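You operate a simulated robot arm through the tools that you are given. There is no shell and no other tool.

The job below is to be done with a simulated two-armed robot. You get a single attempt, and the scene is never put back.

JOB
Take the cap off the jar labelled "Coarse" on the top of the covered cart and lay it down there.

It is judged by the outcome, as a careful person would: the job done as asked, and still so three seconds after it is handed in. It fails if anything else is knocked over, pushed out of place, dropped, spilled or broken. A push-on lid holds only when it is set on centred and level and pressed home; a screw cap is set on level and turned clockwise until tight.

ROBOT AND FRAMES
Two 7-joint arms with two-finger parallel grippers on one trunk, on a base that drives. Base frame: it is fixed to the floor where the robot stands at the start and does not move with it; the origin is under the middle of the robot, x ahead of it, y to its left, z up; the surface under the hand at the start is at about z = 940. Lengths are in mm, angles in rad, forces in N, time in s.
The left shoulder is at the start at [50, 158, 1183], the right one opposite. With the tool pointing down near the work surface each hand reaches from about 240 to 660 mm from the robot's upright axis, wherever it stands, measured 20 degrees to its own side. Payload 3.91 kg a hand.
The TCP of each hand is the grasp point between the finger pads, 30 mm short of the fingertips. In the tool frame z runs along the fingers and y along their closing line. Largest opening 110 mm; finger width 20, thickness 10; the body of the gripper, 48 by 112 mm, starts 55 mm behind the TCP.
Orientation is told as [roll, pitch, yaw] about the base's x, y, z axes, in that order, counted from this pose: with the fingers straight down and closing along the base's y, the tool's x points along the base's -x, its y along +y and its z along -z.

CONTROLS
- The arms move only by the tool arm_command. It takes "left_steps", "right_steps" or both (then of equal length, played together; a hand with none holds still); each is one flat list of numbers, 7 for each row, row after row: the shift along the tool's x, y, z in mm, then the turn, a rotation vector about the tool's x, y, z in degrees, then the closure, from 0 (fully open) to 1 (shut). In form: [x, y, z, wx, wy, wz, claw, x, y, z, wx, wy, wz, claw, ...]. A call has 1 to 20 rows; each row shifts and turns the commanded pose from where the row before left it, along the tool's axes as they then stand. Each row takes 0.2 s and may step no farther than 50 mm and 0.15 rad from the row before; otherwise, or with a gripper value out of range, the whole call is refused. A pose out of reach is approached as far as the arm can. The call stops where the force on the tool passes 40 N (or 10 N more than at its start, if that is more) or the arm is blocked; 0.2 s more then pass. Each finger travels about 153 mm/s and halts on what it meets, pressing with about 26 N; the grip force reading is that of the motor and also rises with nothing between the fingers. The clock runs only during rows and for 0.2 s after the last one: add rows that do not move to give the fingers time. It gives the time, the measured TCP pose, the force on the tool (base axes), the opening and the grip force at its end, in the units of the frame above (readings bear some noise), with the torque about the TCP (base axes, N m) and any sound that the robot's microphone picked up.
- Cameras (640 x 400 px; columns grow to the right, rows downward): "scene" is now at [127.5, 35.7, 1359.8]; the picture's right is [0.37, -0.93, 0.00], its down [-0.15, -0.06, -0.99] and it looks along [0.92, 0.37, -0.16] (base axes); focal length 229 px, centre (320, 200). "left" rides on the left gripper at [72, -17, -103] in its tool frame; the picture's right is [0.23, 0.97, 0.00], its down [-0.76, 0.18, -0.62] and it looks along [-0.61, 0.14, 0.78] (tool axes); focal length 222 px, centre (320, 200). "right" rides on the right gripper at [72, 17, -103] in its tool frame; the picture's right is [-0.23, 0.97, 0.00], its down [-0.76, -0.18, -0.62] and it looks along [-0.61, -0.14, 0.78] (tool axes); focal length 222 px, centre (320, 200). There is no depth. A picture from a camera that has moved, and an enlarged one, comes with that camera's place and axes in the base frame and with its lens.
- snapshot(camera): a new picture of that camera. No time passes.
- raise_lower(by): slides the trunk up (or, below 0, down) by that many mm; the arms and the scene camera ride with it, the base frame stays. It gives what a move gives, with no picture.
- base_move(legs): drives the robot by 1 to 6 legs, each [ahead, turn to the left] in mm and rad, along the robot's own axes; the way and the turn of a leg run together, so that a leg with both is an arc; at most 1500 mm and 3.142 rad a leg. The arms and the cameras ride along, it lands a little off, and it stops where it bumps. It gives what a move gives.
- aim_head(pan, tilt): turns the head with the scene camera to pan (to the left, within 1.396 rad either way) and tilt (down, from -0.506 to 1.204), counted from straight ahead of the robot. It gives what a move gives.
- close_up(camera, box): a new picture of the part [left, top, right, bottom] of that camera's present view, enlarged. No time passes.
- finish_job(): hands the job in; it is judged then, once.

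Nothing tells you exact positions but the pictures and the camera data. Unless the task says otherwise, let go and move clear before handing in.

The tools are called after "Call:" as name(argument=value, ...) on one line, values as JSON. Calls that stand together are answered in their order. arm_command: Moves the arms, as the interface text tells. Its arguments: {"type":"object","properties":{"left_steps":{"type":"array","items":{"type":"number"}},"right_steps":{"type":"array","items":{"type":"number"}}},"required":[]} The other tools are called the same way: raise_lower (by) slides the trunk up or down; base_move (legs) drives the base; aim_head (pan, tilt) turns the head that bears the scene camera; snapshot (camera) takes a picture; close_up (camera, box) takes an enlarged picture of a part of a camera's view; finish_job () hands the job in.

At the start:

```text
time_s: 0.0
left_tool_pos: [272.4, 296.0, 1274.9]
left_ee_rot: [0.0, 0.0, 0.001]
left_force: [0.0, 0.0, 0.0]
left_ft_torque: [0.0, 0.0, -0.02]
left_width: 110.2
left_grip_force: 0.0
right_tool_pos: [279.8, -0.9, 1297.0]
right_ee_rot: [0.0, -0.001, 0.001]
right_force: [0.6, 0.1, -0.5]
right_ft_torque: [-0.02, -0.01, 0.01]
right_width: 110.0
right_grip_force: 0.0
trunk travel left (down, up): [-425.0, 57.0]
robot x, y, heading: [-0.3, 1.7, -0.0]
head pan, tilt: [0.382, 0.162]
```

scene: 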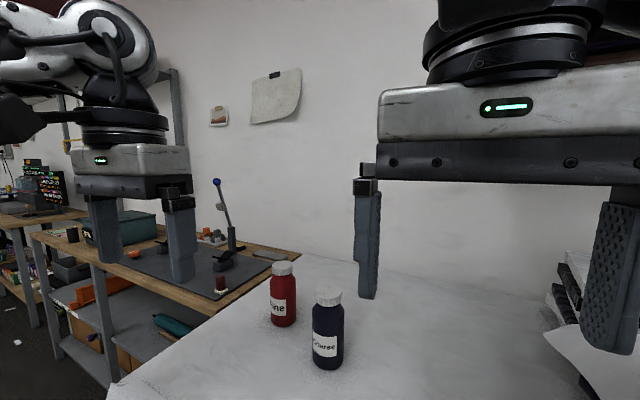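
right: 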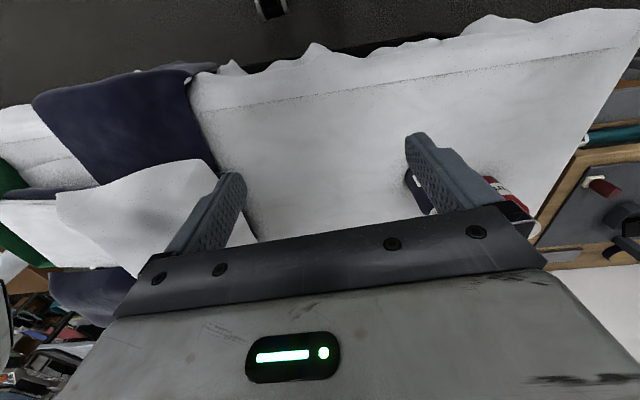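
left: 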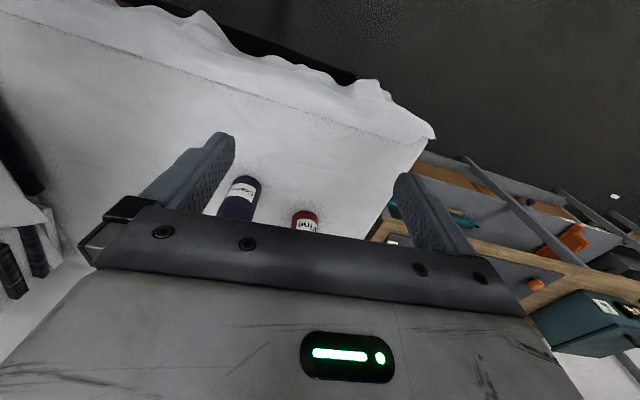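

Two jars stand on the covered cart: a red one (apparently "Fine") and a dark blue one (apparently "Coarse"). I'll look at them enlarged to confirm labels and work out positions.

Call:
close_up(camera="scene", box=[240, 240, 400, 390])

Call:
close_up(camera="left", box=[180, 140, 380, 265])

```text
2.67 times, centred on (320, 315) of scene
camera zoom: at [127.5, 35.7, 1359.8], right [0.37, -0.93, 0.0], down [-0.15, -0.06, -0.99], along [0.92, 0.37, -0.16], focal length 611 px, centre (320, -107)
```

zoom: 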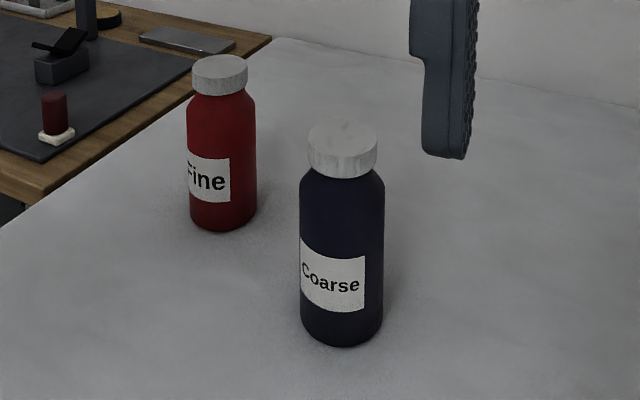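

```text
3.20 times, centred on (280, 202) of left
camera zoom: at [201.0, 281.9, 1378.3], right [-0.23, 0.97, 0.0], down [0.76, 0.18, 0.62], along [0.61, 0.14, -0.78], focal length 711 px, centre (448, 192)
```

zoom: 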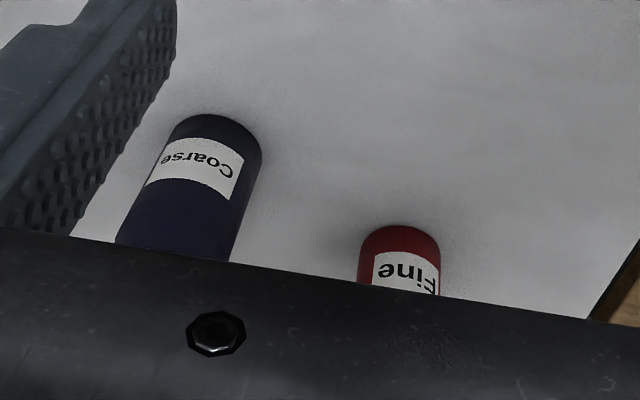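

The blue jar is "Coarse"; I estimate its axis near (545, 187) with the cap top near z≈1095, and "Fine" near (617, 342). I'll look closer at the cap and look around with the head before moving anything.

Call:
close_up(camera="scene", box=[300, 275, 364, 315])

Call:
aim_head(pan=-0.3, tilt=0.7)

Call:
snapshot(camera="scene")

```text
10.00 times, centred on (332, 295) of scene
camera zoom: at [127.5, 35.7, 1359.8], right [0.37, -0.93, 0.0], down [-0.15, -0.06, -0.99], along [0.92, 0.37, -0.16], focal length 2293 px, centre (200, -750)
```

zoom: 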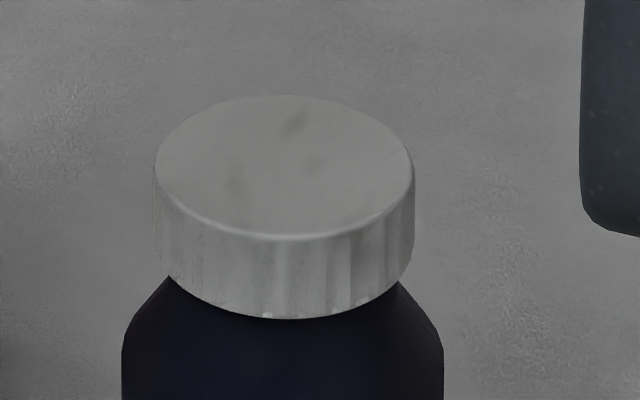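

```text
time_s: 1.1
left_tool_pos: [272.9, 297.2, 1275.0]
left_ee_rot: [0.001, -0.002, 0.001]
left_force: [-1.0, -1.1, 0.1]
left_ft_torque: [0.02, 0.03, 0.01]
left_width: 109.9
left_grip_force: 0.1
right_tool_pos: [283.1, -4.5, 1296.0]
right_ee_rot: [-0.004, 0.003, -0.003]
right_force: [51.0, -42.0, -29.7]
right_ft_torque: [4.43, 2.83, 3.54]
right_width: 110.0
right_grip_force: 0.0
trunk travel left (down, up): [-425.0, 57.0]
robot x, y, heading: [-0.0, 4.2, -0.004]
head pan, tilt: [-0.3, 0.7]
```

```text
taken
camera scene: at [128.8, -15.6, 1321.7], right [-0.19, -0.98, 0.0], down [-0.53, 0.1, -0.84], along [0.82, -0.16, -0.54], focal length 229 px, centre (320, 200)
```

scene: 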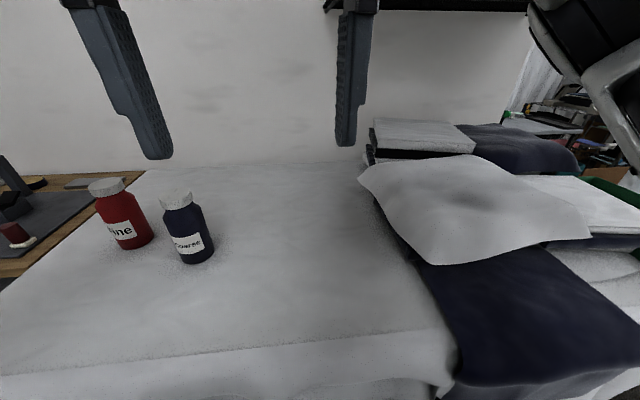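

The head seems to have pressed against the right hand (about 70 N), so I'll turn it back first. The right side of the cart holds a stack of folded cloth and the jar cap has a faintly fluted skirt, so it is probably a screw cap.

Call:
aim_head(pan=0.382, tilt=0.162)

```text
time_s: 2.1
left_tool_pos: [272.0, 296.9, 1274.4]
left_ee_rot: [0.0, -0.001, 0.003]
left_force: [-0.1, 0.3, -0.6]
left_ft_torque: [0.0, -0.02, -0.04]
left_width: 110.2
left_grip_force: 0.0
right_tool_pos: [278.9, -0.9, 1297.0]
right_ee_rot: [0.0, -0.001, 0.0]
right_force: [0.4, 0.0, 0.2]
right_ft_torque: [0.04, -0.04, -0.02]
right_width: 109.9
right_grip_force: 0.1
trunk travel left (down, up): [-425.0, 57.0]
robot x, y, heading: [2.6, -0.7, -0.001]
head pan, tilt: [0.382, 0.162]
```

Head is free again and the right hand is back at its place. I take the Coarse jar's axis to be about (546, 186), body radius ≈34, cap Ø≈54 from z≈1075 to 1093. Plan: right hand steadies the jar body from the near-right side, left hand turns the cap off from above. First, the right hand moves forward and down to a safe staging point.

Call:
arm_command(right_steps=[-24, 19.3, 27.8, 0, 0, 0, 0, -24, 19.3, 27.8, 0, 0, 0, 0, -24, 19.3, 27.8, 0, 0, 0, 0, -24, 19.3, 27.8, 0, 0, 0, 0, -24, 19.3, 27.8, 0, 0, 0, 0, -24, 19.3, 27.8, 0, 0, 0, 0])

Call:
snapshot(camera="scene")

Call:
snapshot(camera="right")

Call:
snapshot(camera="left")

```text
time_s: 3.5
left_tool_pos: [273.3, 298.4, 1273.8]
left_ee_rot: [-0.001, -0.002, 0.002]
left_force: [0.2, -0.5, 0.4]
left_ft_torque: [0.01, 0.01, -0.03]
left_width: 110.0
left_grip_force: 0.1
right_tool_pos: [422.3, 114.5, 1130.9]
right_ee_rot: [-0.001, -0.001, 0.0]
right_force: [0.9, 0.0, 0.3]
right_ft_torque: [-0.01, -0.01, -0.02]
right_width: 110.0
right_grip_force: 0.1
trunk travel left (down, up): [-425.0, 57.0]
robot x, y, heading: [2.6, 1.9, 0.001]
head pan, tilt: [0.382, 0.162]
```

```text
taken
camera scene: at [127.9, 36.2, 1359.7], right [0.37, -0.93, 0.0], down [-0.15, -0.06, -0.99], along [0.92, 0.37, -0.16], focal length 229 px, centre (320, 200)
```

scene: 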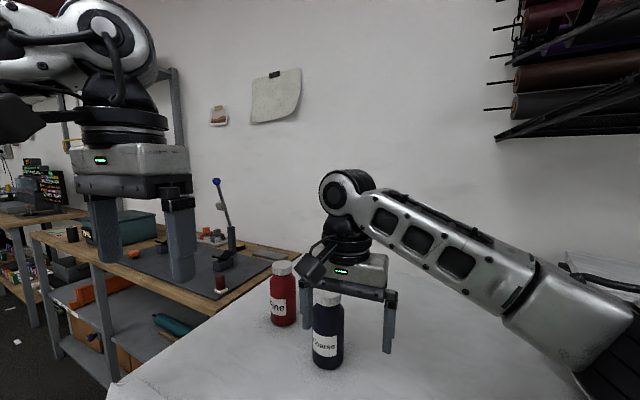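

```text
taken
camera right: at [351.3, 133.3, 1234.1], right [0.23, 0.97, 0.0], down [0.76, -0.18, 0.62], along [0.61, -0.14, -0.78], focal length 222 px, centre (320, 200)
```

right: 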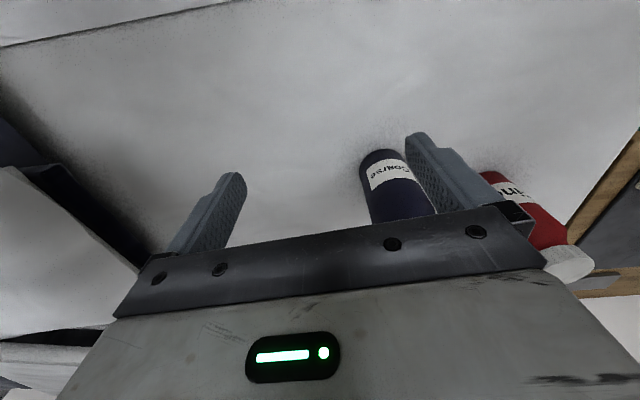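

```text
taken
camera left: at [201.3, 282.5, 1378.1], right [-0.23, 0.97, 0.0], down [0.76, 0.18, 0.62], along [0.61, 0.14, -0.78], focal length 222 px, centre (320, 200)
```

left: 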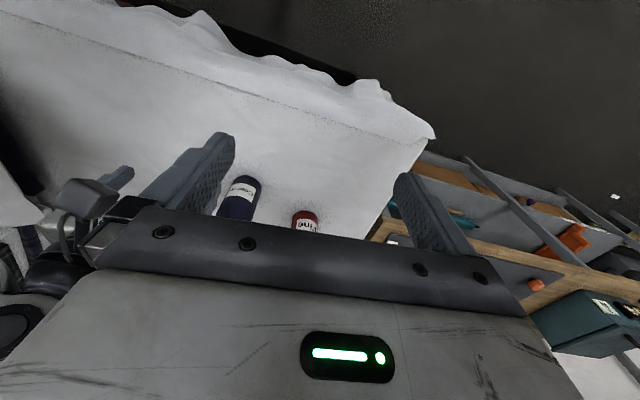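

The right hand is staged at (422, 115, 1131), with its forearm running out to the right. Now I'll yaw it +30° and start pitching it toward horizontal, checking part-way.

Call:
arm_command(right_steps=[0, 0, 0, 0, 0, -7.5, 0, 0, 0, 0, 0, 0, -7.5, 0, 0, 0, 0, 0, 0, -7.5, 0, 0, 0, 0, 0, 0, -7.5, 0, 0, 0, 0, 0, -7.5, 0, 0, 0, 0, 0, 0, -7.5, 0, 0, 0, 0, 0, 0, -7.5, 0, 0, 0, 0, 0, 0, -7.5, 0, 0])

Call:
snapshot(camera="scene")

Call:
snapshot(camera="right")

```text
time_s: 5.3
left_tool_pos: [271.7, 298.2, 1275.3]
left_ee_rot: [0.0, -0.002, 0.003]
left_force: [0.7, -0.6, 0.4]
left_ft_torque: [0.0, -0.04, -0.01]
left_width: 110.2
left_grip_force: 0.2
right_tool_pos: [422.4, 114.6, 1131.0]
right_ee_rot: [0.001, -0.526, 0.523]
right_force: [-0.2, 0.6, 0.1]
right_ft_torque: [-0.01, 0.0, 0.0]
right_width: 110.0
right_grip_force: 0.1
trunk travel left (down, up): [-425.0, 57.0]
robot x, y, heading: [-0.3, -2.3, -0.001]
head pan, tilt: [0.382, 0.162]
```

```text
taken
camera scene: at [127.5, 35.4, 1359.8], right [0.37, -0.93, 0.0], down [-0.15, -0.06, -0.99], along [0.92, 0.37, -0.16], focal length 229 px, centre (320, 200)
```

scene: 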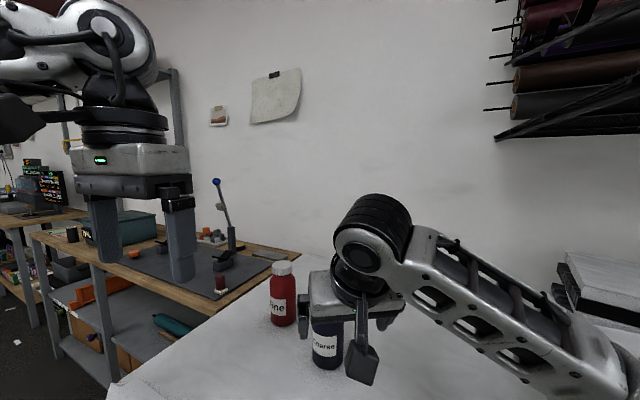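

```text
taken
camera right: at [315.8, 73.2, 1182.7], right [-0.32, 0.94, 0.11], down [0.39, 0.02, 0.92], along [0.87, 0.34, -0.37], focal length 222 px, centre (320, 200)
```

right: 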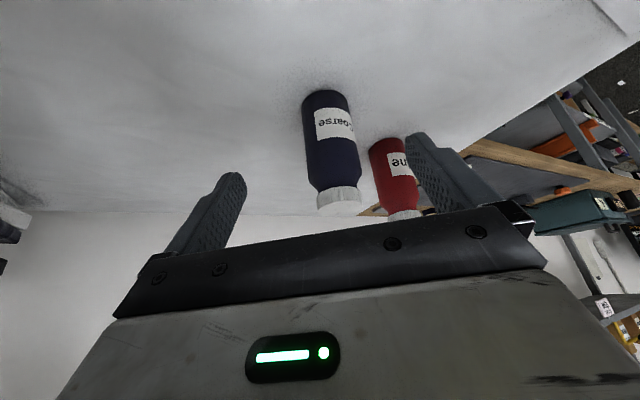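

The motion is clean. I'll take enlarged right-hand views to refine the jar's position before pitching further.

Call:
close_up(camera="right", box=[270, 80, 430, 230])

Call:
arm_command(right_steps=[0, 0, 0, 0, -7.5, 0, 0, 0, 0, 0, 0, -7.5, 0, 0, 0, 0, 0, 0, -7.5, 0, 0, 0, 0, 0, 0, -7.5, 0, 0])

Call:
snapshot(camera="right")

Call:
snapshot(camera="scene")

```text
2.67 times, centred on (350, 155) of right
camera zoom: at [315.8, 73.2, 1182.7], right [-0.32, 0.94, 0.11], down [0.39, 0.02, 0.92], along [0.87, 0.34, -0.37], focal length 592 px, centre (240, 320)
```

zoom: 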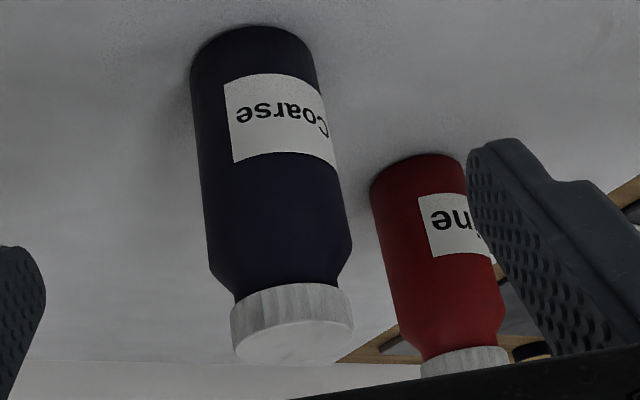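

```text
time_s: 6.3
left_tool_pos: [272.6, 298.2, 1275.5]
left_ee_rot: [-0.001, -0.003, 0.0]
left_force: [-0.6, 0.2, 0.1]
left_ft_torque: [-0.02, 0.0, -0.02]
left_width: 110.2
left_grip_force: 0.0
right_tool_pos: [422.7, 115.7, 1131.4]
right_ee_rot: [0.001, -1.051, 0.523]
right_force: [-0.1, 0.7, 0.3]
right_ft_torque: [0.03, -0.04, -0.01]
right_width: 109.8
right_grip_force: 0.1
trunk travel left (down, up): [-425.0, 57.0]
robot x, y, heading: [-3.0, 2.3, -0.006]
head pan, tilt: [0.382, 0.162]
```

```text
taken
camera right: at [306.1, 68.3, 1118.6], right [-0.39, 0.9, 0.2], down [-0.05, -0.23, 0.97], along [0.92, 0.37, 0.14], focal length 222 px, centre (320, 200)
```

right: 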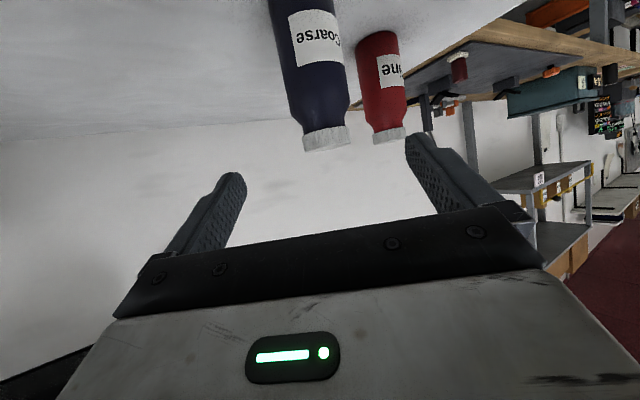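

```text
taken
camera scene: at [127.5, 35.5, 1359.8], right [0.37, -0.93, 0.0], down [-0.15, -0.06, -0.99], along [0.92, 0.37, -0.16], focal length 229 px, centre (320, 200)
```

scene: 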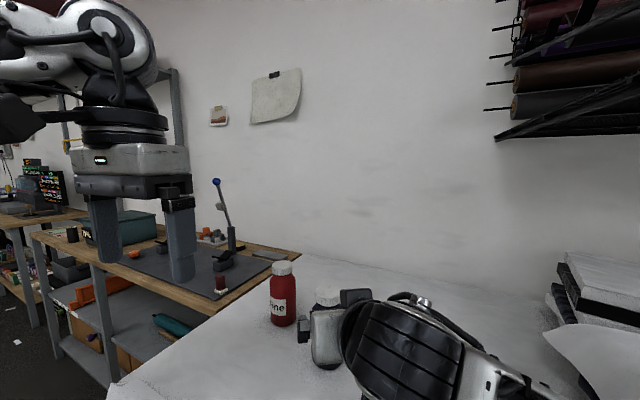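

Right hand is now 30° below horizontal, aimed at the jar; refined jar axis (546, 187). Next I'll lower it to the pre-grasp line, about 100 mm short of the grip pose.

Call:
arm_command(right_steps=[15.2, 0.2, 21.5, 0, 0, 0, 0, 15.2, 0.2, 21.5, 0, 0, 0, 0, 15.2, 0.2, 21.5, 0, 0, 0, 0, 15.4, 0.1, 21.5, 0, 0, 0, 0])

Call:
snapshot(camera="right")

Call:
snapshot(camera="scene")

Call:
snapshot(camera="left")

```text
time_s: 7.3
left_tool_pos: [273.5, 299.8, 1274.6]
left_ee_rot: [-0.001, -0.003, 0.002]
left_force: [-0.8, -0.8, 0.2]
left_ft_torque: [-0.01, 0.0, 0.0]
left_width: 109.9
left_grip_force: 0.1
right_tool_pos: [462.5, 137.1, 1036.6]
right_ee_rot: [-0.007, -1.053, 0.526]
right_force: [0.0, 0.5, -0.7]
right_ft_torque: [-0.01, 0.01, 0.01]
right_width: 109.7
right_grip_force: 0.1
trunk travel left (down, up): [-425.0, 57.0]
robot x, y, heading: [-0.3, -0.5, -0.001]
head pan, tilt: [0.382, 0.162]
```

```text
taken
camera right: at [344.9, 90.6, 1024.8], right [-0.39, 0.9, 0.19], down [-0.06, -0.23, 0.97], along [0.92, 0.37, 0.14], focal length 222 px, centre (320, 200)
```

right: 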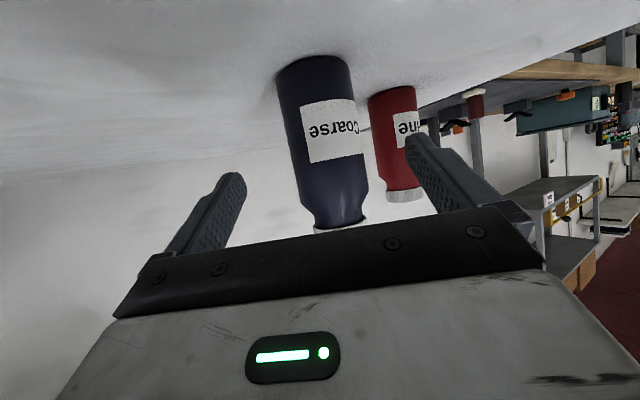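

```text
taken
camera scene: at [128.1, 35.5, 1360.5], right [0.37, -0.93, 0.0], down [-0.15, -0.06, -0.99], along [0.92, 0.37, -0.16], focal length 229 px, centre (320, 200)
```

scene: 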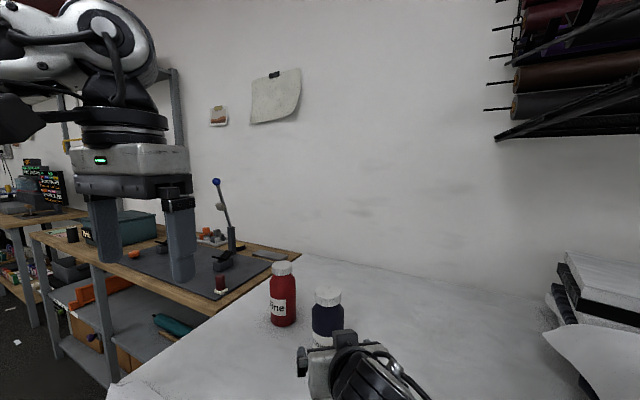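

```text
taken
camera left: at [201.5, 281.8, 1379.0], right [-0.23, 0.97, 0.0], down [0.76, 0.18, 0.62], along [0.61, 0.14, -0.78], focal length 222 px, centre (320, 200)
```

left: 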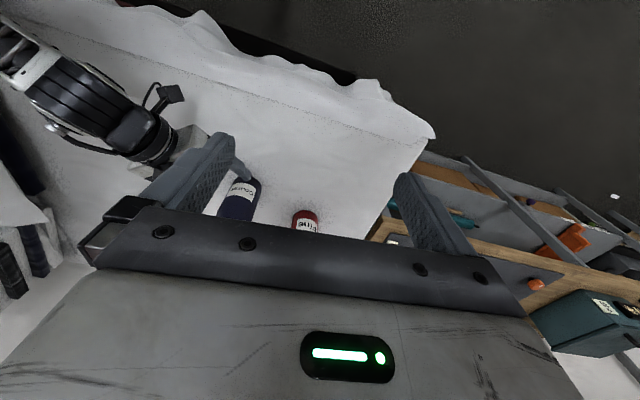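

The jar sits between the open fingers' lines. I'll take an enlarged view to centre the hand laterally before closing in.

Call:
close_up(camera="right", box=[240, 100, 400, 200])

Call:
close_up(camera="scene", box=[280, 270, 376, 330])

```text
4.00 times, centred on (320, 150) of right
camera zoom: at [344.9, 90.6, 1024.8], right [-0.39, 0.9, 0.19], down [-0.06, -0.23, 0.97], along [0.92, 0.37, 0.14], focal length 888 px, centre (320, 400)
```

zoom: 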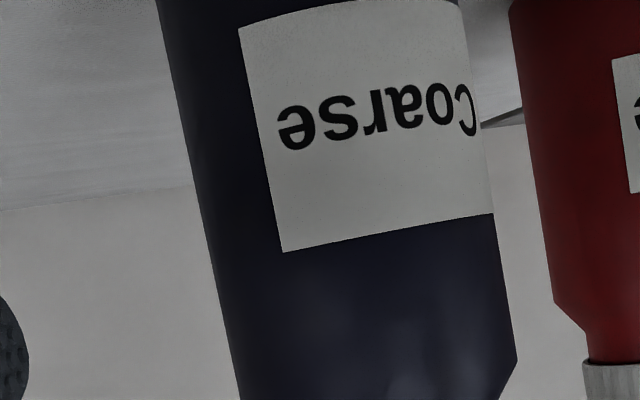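

```text
6.67 times, centred on (328, 300) of scene
camera zoom: at [128.1, 35.5, 1360.5], right [0.37, -0.93, 0.0], down [-0.15, -0.06, -0.99], along [0.92, 0.37, -0.16], focal length 1528 px, centre (267, -467)
```

zoom: 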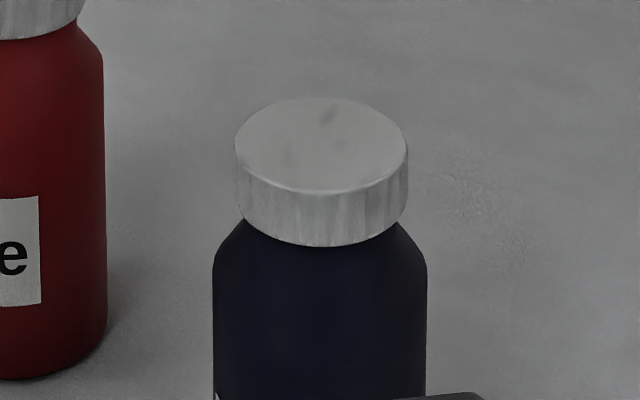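

Jar axis confirmed at about (546.5, 187.5), radius ≈35. I'll advance the right hand 100 mm along its pointing line so the fingers straddle the body, still open.

Call:
arm_command(right_steps=[0.5, 0.3, 20, 0, 0, 0, 0, 0.5, 0.3, 20, 0, 0, 0, 0, 0.5, 0.3, 20, 0, 0, 0, 0, 0.4, 0.3, 20, 0, 0, 0, 0, 0.4, 0.2, 20, 0, 0, 0, 0])

Call:
snapshot(camera="right")

Call:
snapshot(camera="scene")

Call:
close_up(camera="left", box=[120, 100, 320, 225])

```text
time_s: 8.5
left_tool_pos: [269.7, 300.6, 1271.5]
left_ee_rot: [-0.003, -0.004, 0.002]
left_force: [1.3, -0.8, -0.1]
left_ft_torque: [0.03, -0.01, 0.05]
left_width: 110.0
left_grip_force: 0.0
right_tool_pos: [531.5, 186.3, 981.3]
right_ee_rot: [0.006, -1.048, 0.524]
right_force: [0.3, -0.4, 1.6]
right_ft_torque: [-0.1, 0.07, -0.08]
right_width: 110.0
right_grip_force: 0.0
trunk travel left (down, up): [-425.0, 57.0]
robot x, y, heading: [-1.5, 5.3, 0.002]
head pan, tilt: [0.382, 0.162]
```

```text
taken
camera right: at [413.8, 139.1, 968.8], right [-0.39, 0.9, 0.2], down [-0.05, -0.24, 0.97], along [0.92, 0.37, 0.14], focal length 222 px, centre (320, 200)
```

right: 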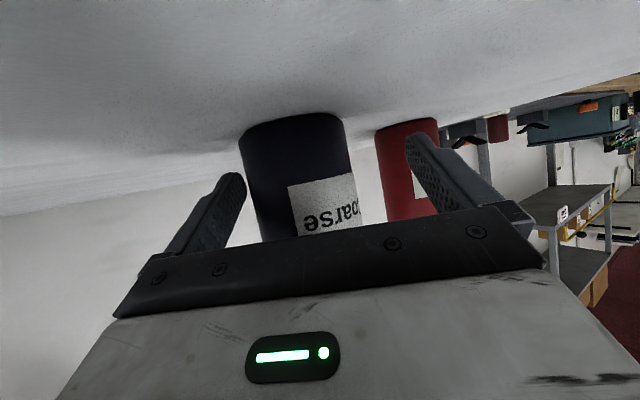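

```text
taken
camera scene: at [124.7, 40.4, 1356.3], right [0.38, -0.93, 0.0], down [-0.15, -0.06, -0.99], along [0.91, 0.37, -0.16], focal length 229 px, centre (320, 200)
```

scene: 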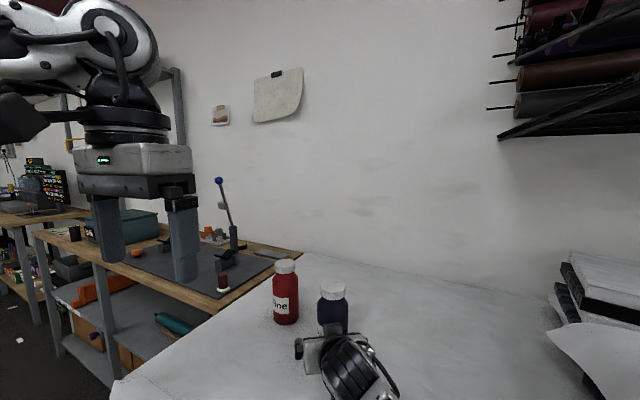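

```text
3.20 times, centred on (220, 162) of left
camera zoom: at [198.1, 284.2, 1374.8], right [-0.23, 0.97, 0.0], down [0.76, 0.18, 0.62], along [0.61, 0.14, -0.78], focal length 711 px, centre (640, 320)
```

zoom: 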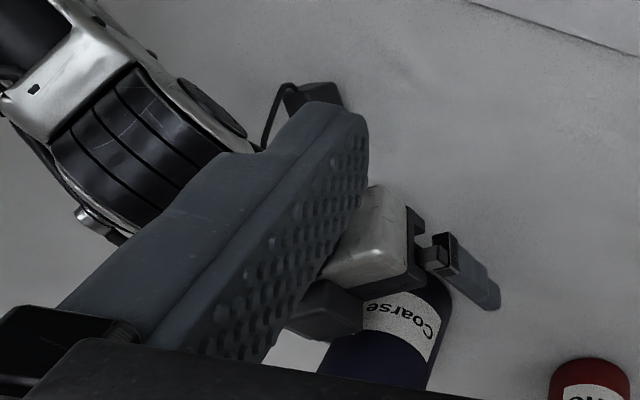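

The robot's body and camera readings shifted by about 4 mm on that move, which hints the right arm (or base) may be pressing on something. I'll hold still briefly and re-read before doing anything else.

Call:
arm_command(right_steps=[0, 0, 0, 0, 0, 0, 0])

Call:
snapshot(camera="left")

Call:
snapshot(camera="scene")

```text
time_s: 8.9
left_tool_pos: [271.6, 296.7, 1274.9]
left_ee_rot: [-0.001, 0.0, 0.001]
left_force: [0.1, 0.8, 0.1]
left_ft_torque: [0.01, 0.01, 0.0]
left_width: 110.0
left_grip_force: 0.0
right_tool_pos: [534.7, 180.1, 981.0]
right_ee_rot: [0.0, -1.046, 0.521]
right_force: [-0.7, -0.6, 0.8]
right_ft_torque: [-0.01, 0.01, -0.03]
right_width: 110.1
right_grip_force: 0.1
trunk travel left (down, up): [-425.0, 57.0]
robot x, y, heading: [-2.0, -2.3, -0.001]
head pan, tilt: [0.382, 0.162]
```

```text
taken
camera left: at [201.5, 280.8, 1377.6], right [-0.23, 0.97, 0.0], down [0.76, 0.18, 0.62], along [0.61, 0.14, -0.78], focal length 222 px, centre (320, 200)
```

left: 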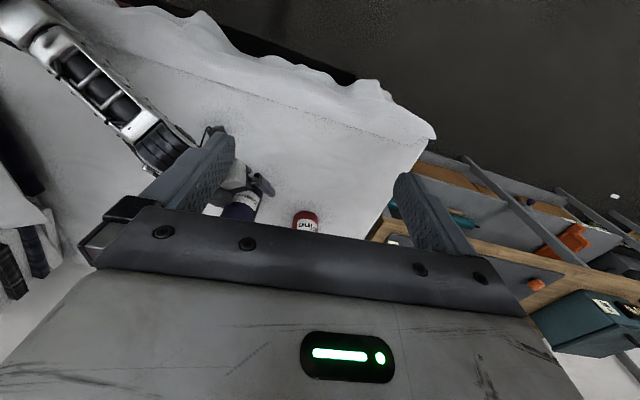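

```text
taken
camera scene: at [127.9, 35.9, 1359.0], right [0.37, -0.93, 0.0], down [-0.15, -0.06, -0.99], along [0.92, 0.37, -0.16], focal length 229 px, centre (320, 200)
```

scene: 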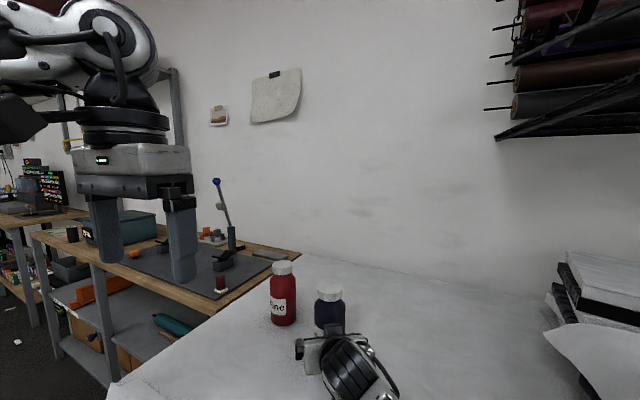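

It was a transient wobble (the forearm re-folded quickly); everything has settled with the TCP at (535, 180, 981) and no contact force. I'll partly close the right fingers to about 78 mm and check centring.

Call:
arm_command(right_steps=[0, 0, 0, 0, 0, 0, 0.15, 0, 0, 0, 0, 0, 0, 0.29, 0, 0, 0, 0, 0, 0, 0.29])

Call:
snapshot(camera="right")

Call:
close_up(camera="left", box=[160, 120, 320, 220])

```text
time_s: 9.7
left_tool_pos: [272.1, 297.7, 1275.6]
left_ee_rot: [0.0, -0.002, 0.002]
left_force: [0.7, 0.2, -0.2]
left_ft_torque: [0.02, 0.0, -0.01]
left_width: 110.1
left_grip_force: 0.0
right_tool_pos: [534.3, 181.8, 983.0]
right_ee_rot: [-0.001, -1.047, 0.523]
right_force: [0.3, -0.1, -0.9]
right_ft_torque: [-0.01, 0.0, 0.01]
right_width: 77.9
right_grip_force: 0.0
trunk travel left (down, up): [-425.0, 57.0]
robot x, y, heading: [2.6, -2.8, -0.003]
head pan, tilt: [0.382, 0.162]
```

```text
taken
camera right: at [417.3, 135.4, 971.1], right [-0.39, 0.9, 0.2], down [-0.05, -0.23, 0.97], along [0.92, 0.37, 0.13], focal length 222 px, centre (320, 200)
```

right: 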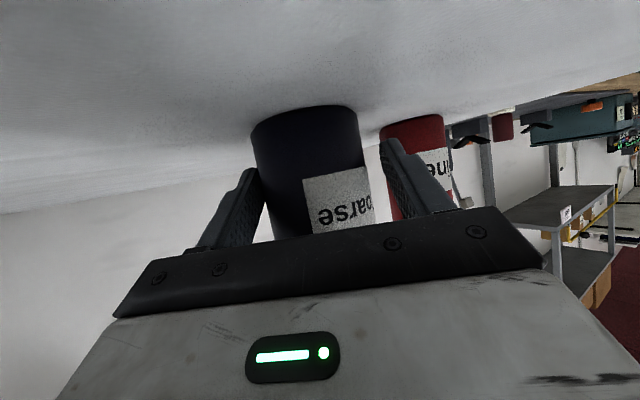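

```text
4.00 times, centred on (240, 170) of left
camera zoom: at [200.9, 281.9, 1378.3], right [-0.23, 0.97, 0.0], down [0.76, 0.18, 0.62], along [0.61, 0.14, -0.78], focal length 888 px, centre (640, 320)
```

zoom: 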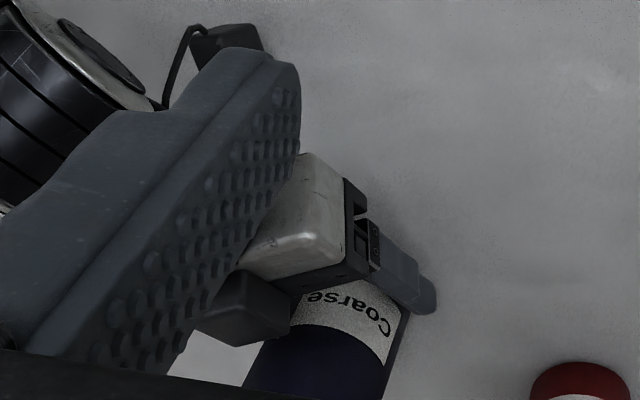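

Call:
close_up(camera="right", box=[200, 95, 456, 255])

```text
2.50 times, centred on (328, 175) of right
camera zoom: at [417.3, 135.4, 971.1], right [-0.39, 0.9, 0.2], down [-0.05, -0.23, 0.97], along [0.92, 0.37, 0.13], focal length 555 px, centre (300, 262)
```

zoom: 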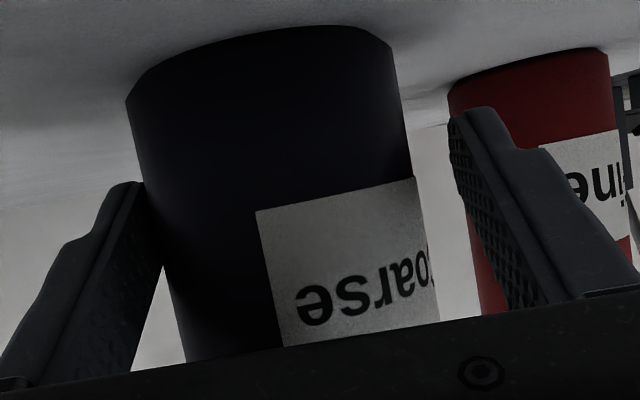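

The jar is about 2.5 mm toward the hand's −y finger, so I'll shift the hand by that much and then close on the body.

Call:
arm_command(right_steps=[0, -2.4, 0, 0, 0, 0, 0.29, 0, 0, 0, 0, 0, 0, 0.29])

Call:
close_up(camera="right", box=[200, 95, 456, 255])

```text
time_s: 10.3
left_tool_pos: [271.9, 298.2, 1276.1]
left_ee_rot: [0.001, -0.002, 0.003]
left_force: [-0.6, -0.1, 0.3]
left_ft_torque: [-0.02, 0.02, 0.01]
left_width: 110.3
left_grip_force: 0.1
right_tool_pos: [535.9, 179.7, 982.5]
right_ee_rot: [-0.001, -1.049, 0.522]
right_force: [-0.6, -0.9, -0.4]
right_ft_torque: [0.0, -0.01, 0.0]
right_width: 78.1
right_grip_force: 0.1
trunk travel left (down, up): [-425.0, 57.0]
robot x, y, heading: [-1.0, 1.3, -0.001]
head pan, tilt: [0.382, 0.162]
```

```text
2.50 times, centred on (328, 175) of right
camera zoom: at [418.6, 132.9, 971.1], right [-0.39, 0.9, 0.2], down [-0.05, -0.23, 0.97], along [0.92, 0.37, 0.14], focal length 555 px, centre (300, 262)
```

zoom: 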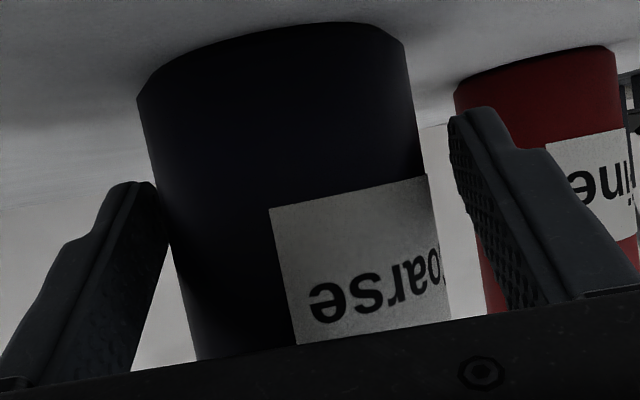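

Centred now within about 1 mm. Closing the right fingers on the jar body.

Call:
arm_command(right_steps=[0, 0, 0, 0, 0, 0, 0.33, 0, 0, 0, 0, 0, 0, 0.36, 0, 0, 0, 0, 0, 0, 0.4, 0, 0, 0, 0, 0, 0, 0.5, 0, 0, 0, 0, 0, 0, 0.5])

Call:
snapshot(camera="right")

Call:
close_up(camera="scene", box=[250, 250, 410, 350])

```text
time_s: 11.5
left_tool_pos: [272.0, 296.7, 1274.4]
left_ee_rot: [0.0, 0.0, 0.001]
left_force: [0.1, -0.5, -0.5]
left_ft_torque: [0.01, -0.01, 0.01]
left_width: 110.0
left_grip_force: 0.0
right_tool_pos: [536.0, 179.1, 982.9]
right_ee_rot: [0.0, -1.046, 0.526]
right_force: [0.4, -0.4, 0.7]
right_ft_torque: [-0.02, -0.03, -0.01]
right_width: 67.2
right_grip_force: 26.0
trunk travel left (down, up): [-425.0, 57.0]
robot x, y, heading: [-0.1, -2.3, -0.001]
head pan, tilt: [0.382, 0.162]
```

```text
taken
camera right: at [418.7, 132.8, 971.0], right [-0.39, 0.9, 0.2], down [-0.05, -0.23, 0.97], along [0.92, 0.37, 0.14], focal length 222 px, centre (320, 200)
```

right: 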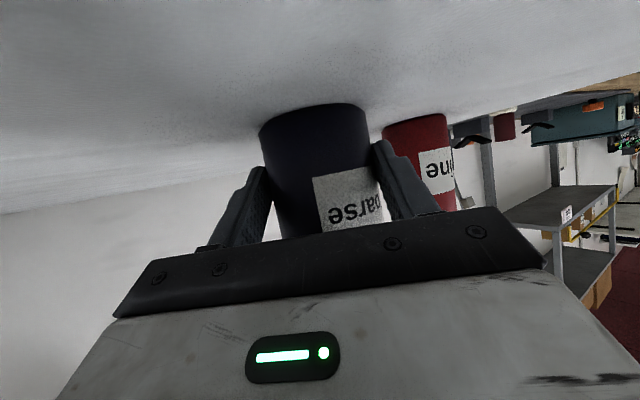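

```text
4.00 times, centred on (330, 300) of scene
camera zoom: at [127.6, 35.5, 1359.7], right [0.37, -0.93, 0.0], down [-0.15, -0.06, -0.99], along [0.92, 0.37, -0.16], focal length 917 px, centre (280, -200)
```

zoom: 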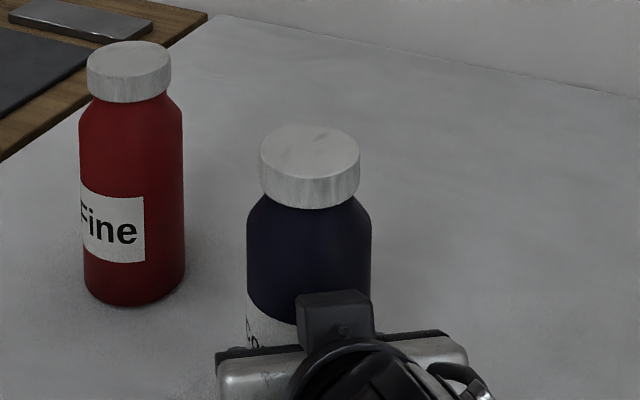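

Comparing scene views, the jar was nudged about 11 mm forward during that wobble (axis now ≈(557, 191.5)), still upright and now firmly held (67 mm, 26 N). I'll gently slide it back to its original spot while it's gripped and still capped.

Call:
arm_command(right_steps=[0.92, 0, -1.6, 0, 0, 0, 0.5, 0.92, 0, -1.6, 0, 0, 0, 0.5, 0.92, 0, -1.6, 0, 0, 0, 0.5, 0.92, 0, -1.6, 0, 0, 0, 0.5, 0.92, 0, -1.6, 0, 0, 0, 0.5, 0.92, 0, -1.6, 0, 0, 0, 0.5, 0, 0, 0, 0, 0, 0, 0.5])

Call:
close_up(camera="scene", box=[250, 250, 410, 350])

Call:
close_up(camera="right", box=[200, 95, 456, 255])

```text
time_s: 13.1
left_tool_pos: [270.3, 297.9, 1277.0]
left_ee_rot: [0.001, -0.004, 0.002]
left_force: [-0.6, -0.3, 0.5]
left_ft_torque: [0.0, -0.03, -0.03]
left_width: 109.9
left_grip_force: 0.1
right_tool_pos: [527.0, 171.7, 989.0]
right_ee_rot: [-0.018, -1.06, 0.538]
right_force: [-1.1, -0.1, -2.1]
right_ft_torque: [-0.04, 0.08, -0.02]
right_width: 67.1
right_grip_force: 26.2
trunk travel left (down, up): [-425.0, 57.0]
robot x, y, heading: [1.4, -0.5, 0.0]
head pan, tilt: [0.382, 0.162]
```

```text
4.00 times, centred on (330, 300) of scene
camera zoom: at [124.7, 35.2, 1361.0], right [0.37, -0.93, 0.0], down [-0.15, -0.06, -0.99], along [0.92, 0.37, -0.16], focal length 917 px, centre (280, -200)
```

zoom: 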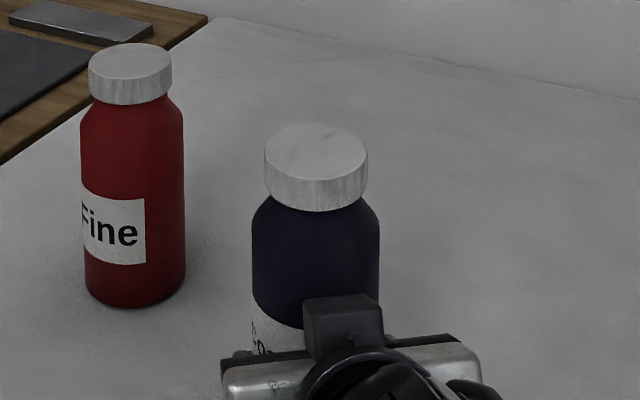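

```text
2.50 times, centred on (328, 175) of right
camera zoom: at [409.8, 125.8, 977.2], right [-0.39, 0.9, 0.19], down [-0.06, -0.23, 0.97], along [0.92, 0.37, 0.15], focal length 555 px, centre (300, 262)
```

zoom: 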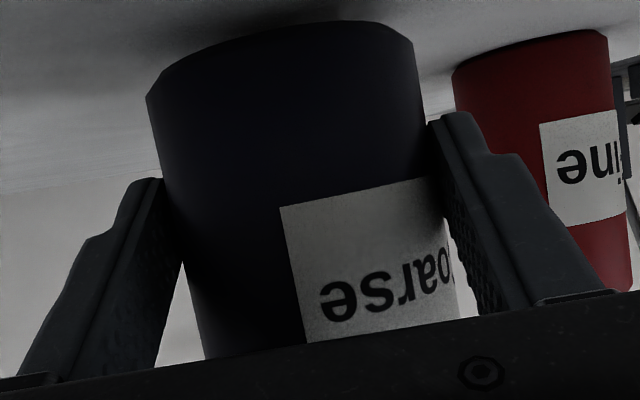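

There seems to be another transient in the arm; I'll hold a moment and re-read before judging.

Call:
arm_command(right_steps=[0, 0, 0, 0, 0, 0, 0.5, 0, 0, 0, 0, 0, 0, 0.5, 0, 0, 0, 0, 0, 0, 0.5])

Call:
close_up(camera="scene", box=[250, 250, 410, 350])

Call:
snapshot(camera="scene")

Call:
snapshot(camera="left")

```text
time_s: 13.9
left_tool_pos: [268.4, 298.1, 1277.2]
left_ee_rot: [0.0, -0.006, 0.001]
left_force: [-0.1, 0.0, 0.0]
left_ft_torque: [0.01, -0.05, -0.02]
left_width: 110.0
left_grip_force: 0.1
right_tool_pos: [525.6, 173.8, 991.0]
right_ee_rot: [-0.018, -1.061, 0.539]
right_force: [-0.3, 0.6, -2.9]
right_ft_torque: [-0.03, 0.03, -0.02]
right_width: 67.3
right_grip_force: 25.9
trunk travel left (down, up): [-425.0, 57.0]
robot x, y, heading: [1.1, 0.5, 0.002]
head pan, tilt: [0.382, 0.162]
```

```text
4.00 times, centred on (330, 300) of scene
camera zoom: at [123.9, 35.0, 1360.5], right [0.37, -0.93, 0.0], down [-0.15, -0.06, -0.99], along [0.92, 0.37, -0.16], focal length 917 px, centre (280, -200)
```

zoom: 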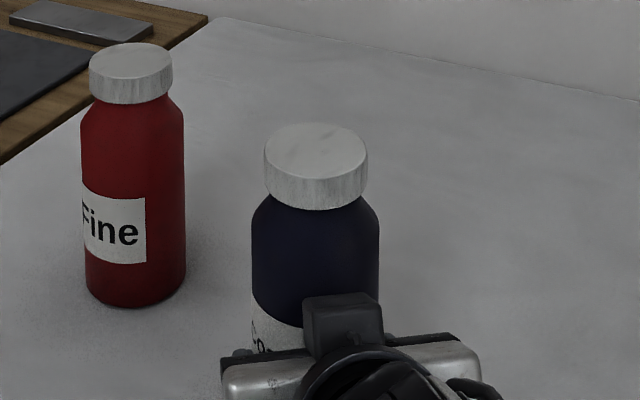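

```text
taken
camera scene: at [123.9, 35.0, 1360.5], right [0.37, -0.93, 0.0], down [-0.15, -0.06, -0.99], along [0.92, 0.37, -0.16], focal length 229 px, centre (320, 200)
```

scene: 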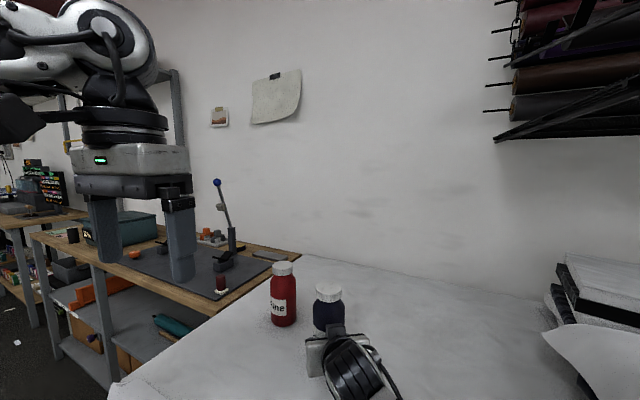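

```text
taken
camera left: at [197.3, 281.3, 1379.4], right [-0.23, 0.97, 0.0], down [0.76, 0.18, 0.63], along [0.61, 0.14, -0.78], focal length 222 px, centre (320, 200)
```

left: 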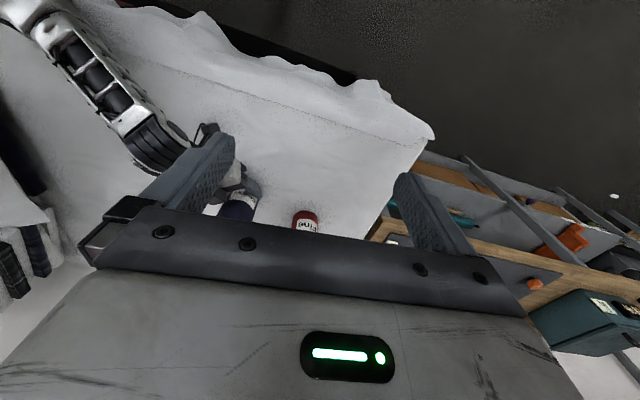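

The right elbow appears to be resting on the cart's front edge: the hand sits 8 mm above its commanded height, the robot leans back slightly, and the jar has been lifted a few mm. I'll reverse that small pull to set the jar back down where it was, then fix the arm posture.

Call:
arm_command(right_steps=[-0.92, 0, 1.6, 0, 0, 0, 0.5, -0.92, 0, 1.6, 0, 0, 0, 0.5, -0.92, 0, 1.6, 0, 0, 0, 0.5, -0.92, 0, 1.6, 0, 0, 0, 0.5, -0.92, 0, 1.6, 0, 0, 0, 0.5, -0.92, 0, 1.6, 0, 0, 0, 0.5, 0, 0, 0, 0, 0, 0, 0.5, 0, 0, 0, 0, 0, 0, 0.5])

Call:
close_up(camera="scene", box=[250, 250, 410, 350])

Call:
close_up(camera="right", box=[200, 95, 456, 255])

Call:
snapshot(camera="left")

```text
time_s: 15.7
left_tool_pos: [268.0, 294.9, 1277.5]
left_ee_rot: [0.004, -0.005, 0.001]
left_force: [-0.1, 0.1, 0.3]
left_ft_torque: [0.02, 0.0, 0.02]
left_width: 109.7
left_grip_force: 0.1
right_tool_pos: [535.6, 174.2, 986.2]
right_ee_rot: [-0.005, -1.052, 0.527]
right_force: [0.2, -0.3, -2.6]
right_ft_torque: [-0.01, 0.08, -0.01]
right_width: 67.1
right_grip_force: 25.7
trunk travel left (down, up): [-425.0, 57.0]
robot x, y, heading: [4.1, -0.5, 0.001]
head pan, tilt: [0.382, 0.162]
```

```text
4.00 times, centred on (330, 300) of scene
camera zoom: at [123.6, 32.0, 1360.3], right [0.37, -0.93, 0.0], down [-0.15, -0.06, -0.99], along [0.92, 0.37, -0.16], focal length 917 px, centre (280, -200)
```

zoom: 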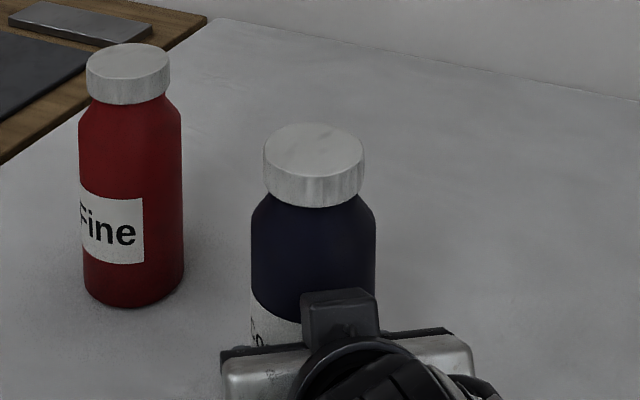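

```text
2.50 times, centred on (328, 175) of right
camera zoom: at [417.5, 128.7, 973.3], right [-0.39, 0.9, 0.19], down [-0.06, -0.23, 0.97], along [0.92, 0.37, 0.14], focal length 555 px, centre (300, 262)
```

zoom: 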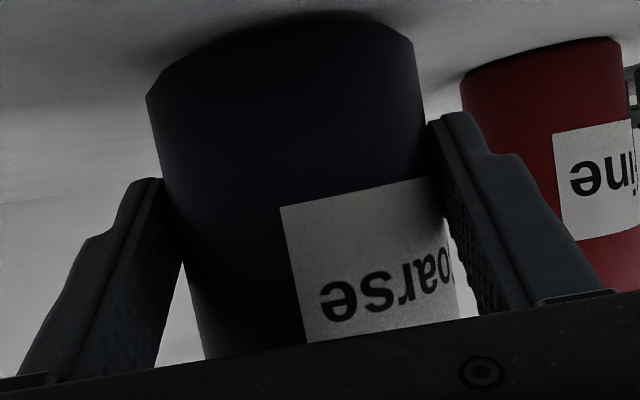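

```text
taken
camera left: at [197.0, 278.3, 1380.0], right [-0.23, 0.97, 0.0], down [0.76, 0.18, 0.63], along [0.61, 0.14, -0.78], focal length 222 px, centre (320, 200)
```

left: 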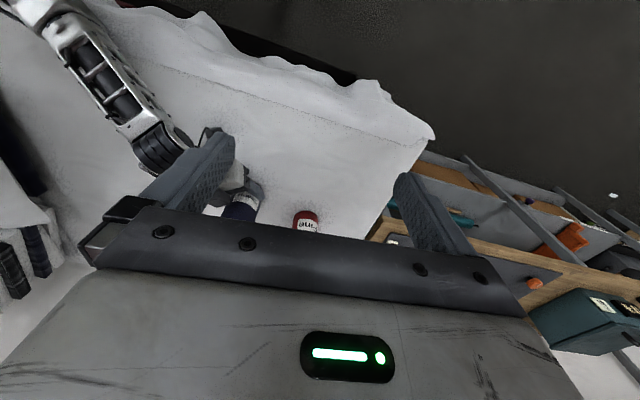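

The jar still hangs about 3 mm up (−2.6 N on the hand is its weight). I'll lower the hand slightly until the load comes off.

Call:
arm_command(right_steps=[1.3, 0, 0.75, 0, 0, 0, 0.5, 1.3, 0, 0.75, 0, 0, 0, 0.5, 0, 0, 0, 0, 0, 0, 0.5])

```text
time_s: 16.5
left_tool_pos: [268.5, 297.8, 1274.6]
left_ee_rot: [0.0, -0.004, 0.002]
left_force: [0.0, 0.0, -0.3]
left_ft_torque: [-0.02, 0.01, 0.01]
left_width: 109.7
left_grip_force: 0.1
right_tool_pos: [533.3, 179.8, 982.3]
right_ee_rot: [0.005, -1.055, 0.521]
right_force: [-3.0, -4.6, 8.9]
right_ft_torque: [-0.38, 0.19, 0.01]
right_width: 67.1
right_grip_force: 26.0
trunk travel left (down, up): [-425.0, 57.0]
robot x, y, heading: [2.2, 0.8, -0.0]
head pan, tilt: [0.382, 0.162]
```

The jar is back on the cart top (positive reaction force). Now releasing it by opening the right fingers.

Call:
arm_command(right_steps=[0, 0, 0, 0, 0, 0, 0.3, 0, 0, 0, 0, 0, 0, 0.15, 0, 0, 0, 0, 0, 0, 0, 0, 0, 0, 0, 0, 0, 0])

Call:
close_up(camera="right", box=[200, 95, 456, 255])

Call:
close_up(camera="scene", box=[250, 250, 410, 350])

```text
time_s: 17.5
left_tool_pos: [269.1, 298.8, 1274.8]
left_ee_rot: [-0.002, -0.005, 0.002]
left_force: [1.3, 0.0, -0.2]
left_ft_torque: [0.01, 0.0, 0.0]
left_width: 110.1
left_grip_force: 0.0
right_tool_pos: [532.1, 178.7, 981.3]
right_ee_rot: [0.0, -1.05, 0.523]
right_force: [0.3, 0.8, -0.2]
right_ft_torque: [0.03, -0.01, 0.04]
right_width: 110.0
right_grip_force: 0.0
trunk travel left (down, up): [-425.0, 57.0]
robot x, y, heading: [-3.8, 1.2, -0.001]
head pan, tilt: [0.382, 0.162]
```

```text
2.50 times, centred on (328, 175) of right
camera zoom: at [416.0, 132.9, 969.0], right [-0.39, 0.9, 0.2], down [-0.05, -0.23, 0.97], along [0.92, 0.37, 0.14], focal length 555 px, centre (300, 262)
```

zoom: 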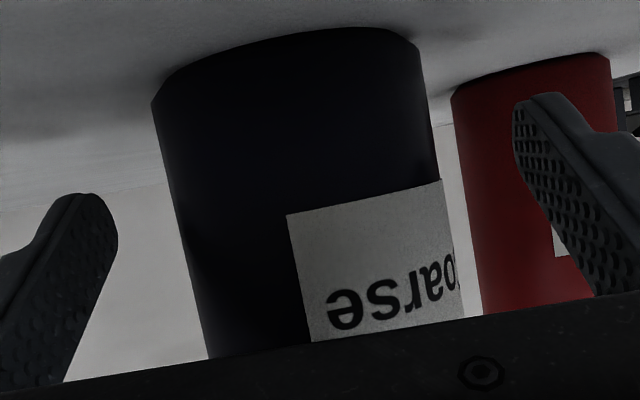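

```text
4.00 times, centred on (330, 300) of scene
camera zoom: at [124.2, 36.4, 1360.0], right [0.37, -0.93, 0.0], down [-0.15, -0.06, -0.99], along [0.92, 0.37, -0.16], focal length 917 px, centre (280, -200)
```

zoom: 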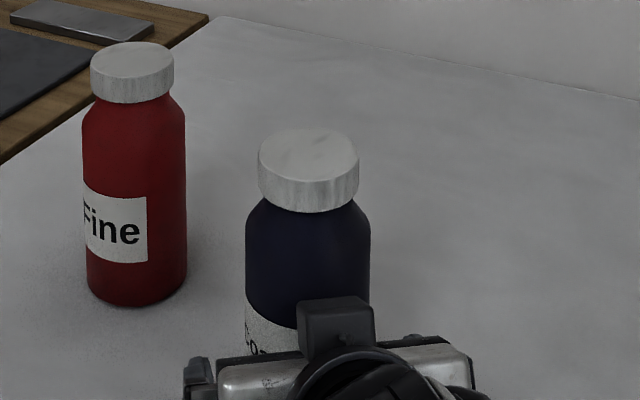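

Jar released, upright, at about (552, 191). Now I'll raise the trunk so the right elbow lifts clear of the cart; the open fingers just slide up around the jar.

Call:
raise_lower(by=15)

Call:
close_up(camera="right", box=[200, 95, 456, 255])

```text
time_s: 18.1
left_tool_pos: [273.7, 297.6, 1289.5]
left_ee_rot: [-0.001, 0.0, 0.002]
left_force: [-0.2, 0.5, 0.4]
left_ft_torque: [-0.03, 0.01, 0.02]
left_width: 110.1
left_grip_force: 0.0
right_tool_pos: [537.2, 179.0, 994.4]
right_ee_rot: [-0.001, -1.046, 0.523]
right_force: [-0.2, 0.8, -0.2]
right_ft_torque: [0.03, 0.02, -0.02]
right_width: 110.0
right_grip_force: 0.0
trunk travel left (down, up): [-440.0, 42.0]
robot x, y, heading: [-0.8, 1.1, 0.003]
head pan, tilt: [0.382, 0.162]
```

```text
2.50 times, centred on (328, 175) of right
camera zoom: at [419.2, 132.0, 983.1], right [-0.39, 0.9, 0.2], down [-0.05, -0.23, 0.97], along [0.92, 0.37, 0.13], focal length 555 px, centre (300, 262)
```

zoom: 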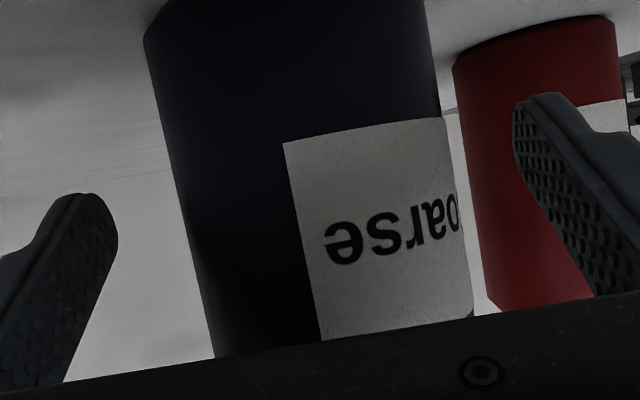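

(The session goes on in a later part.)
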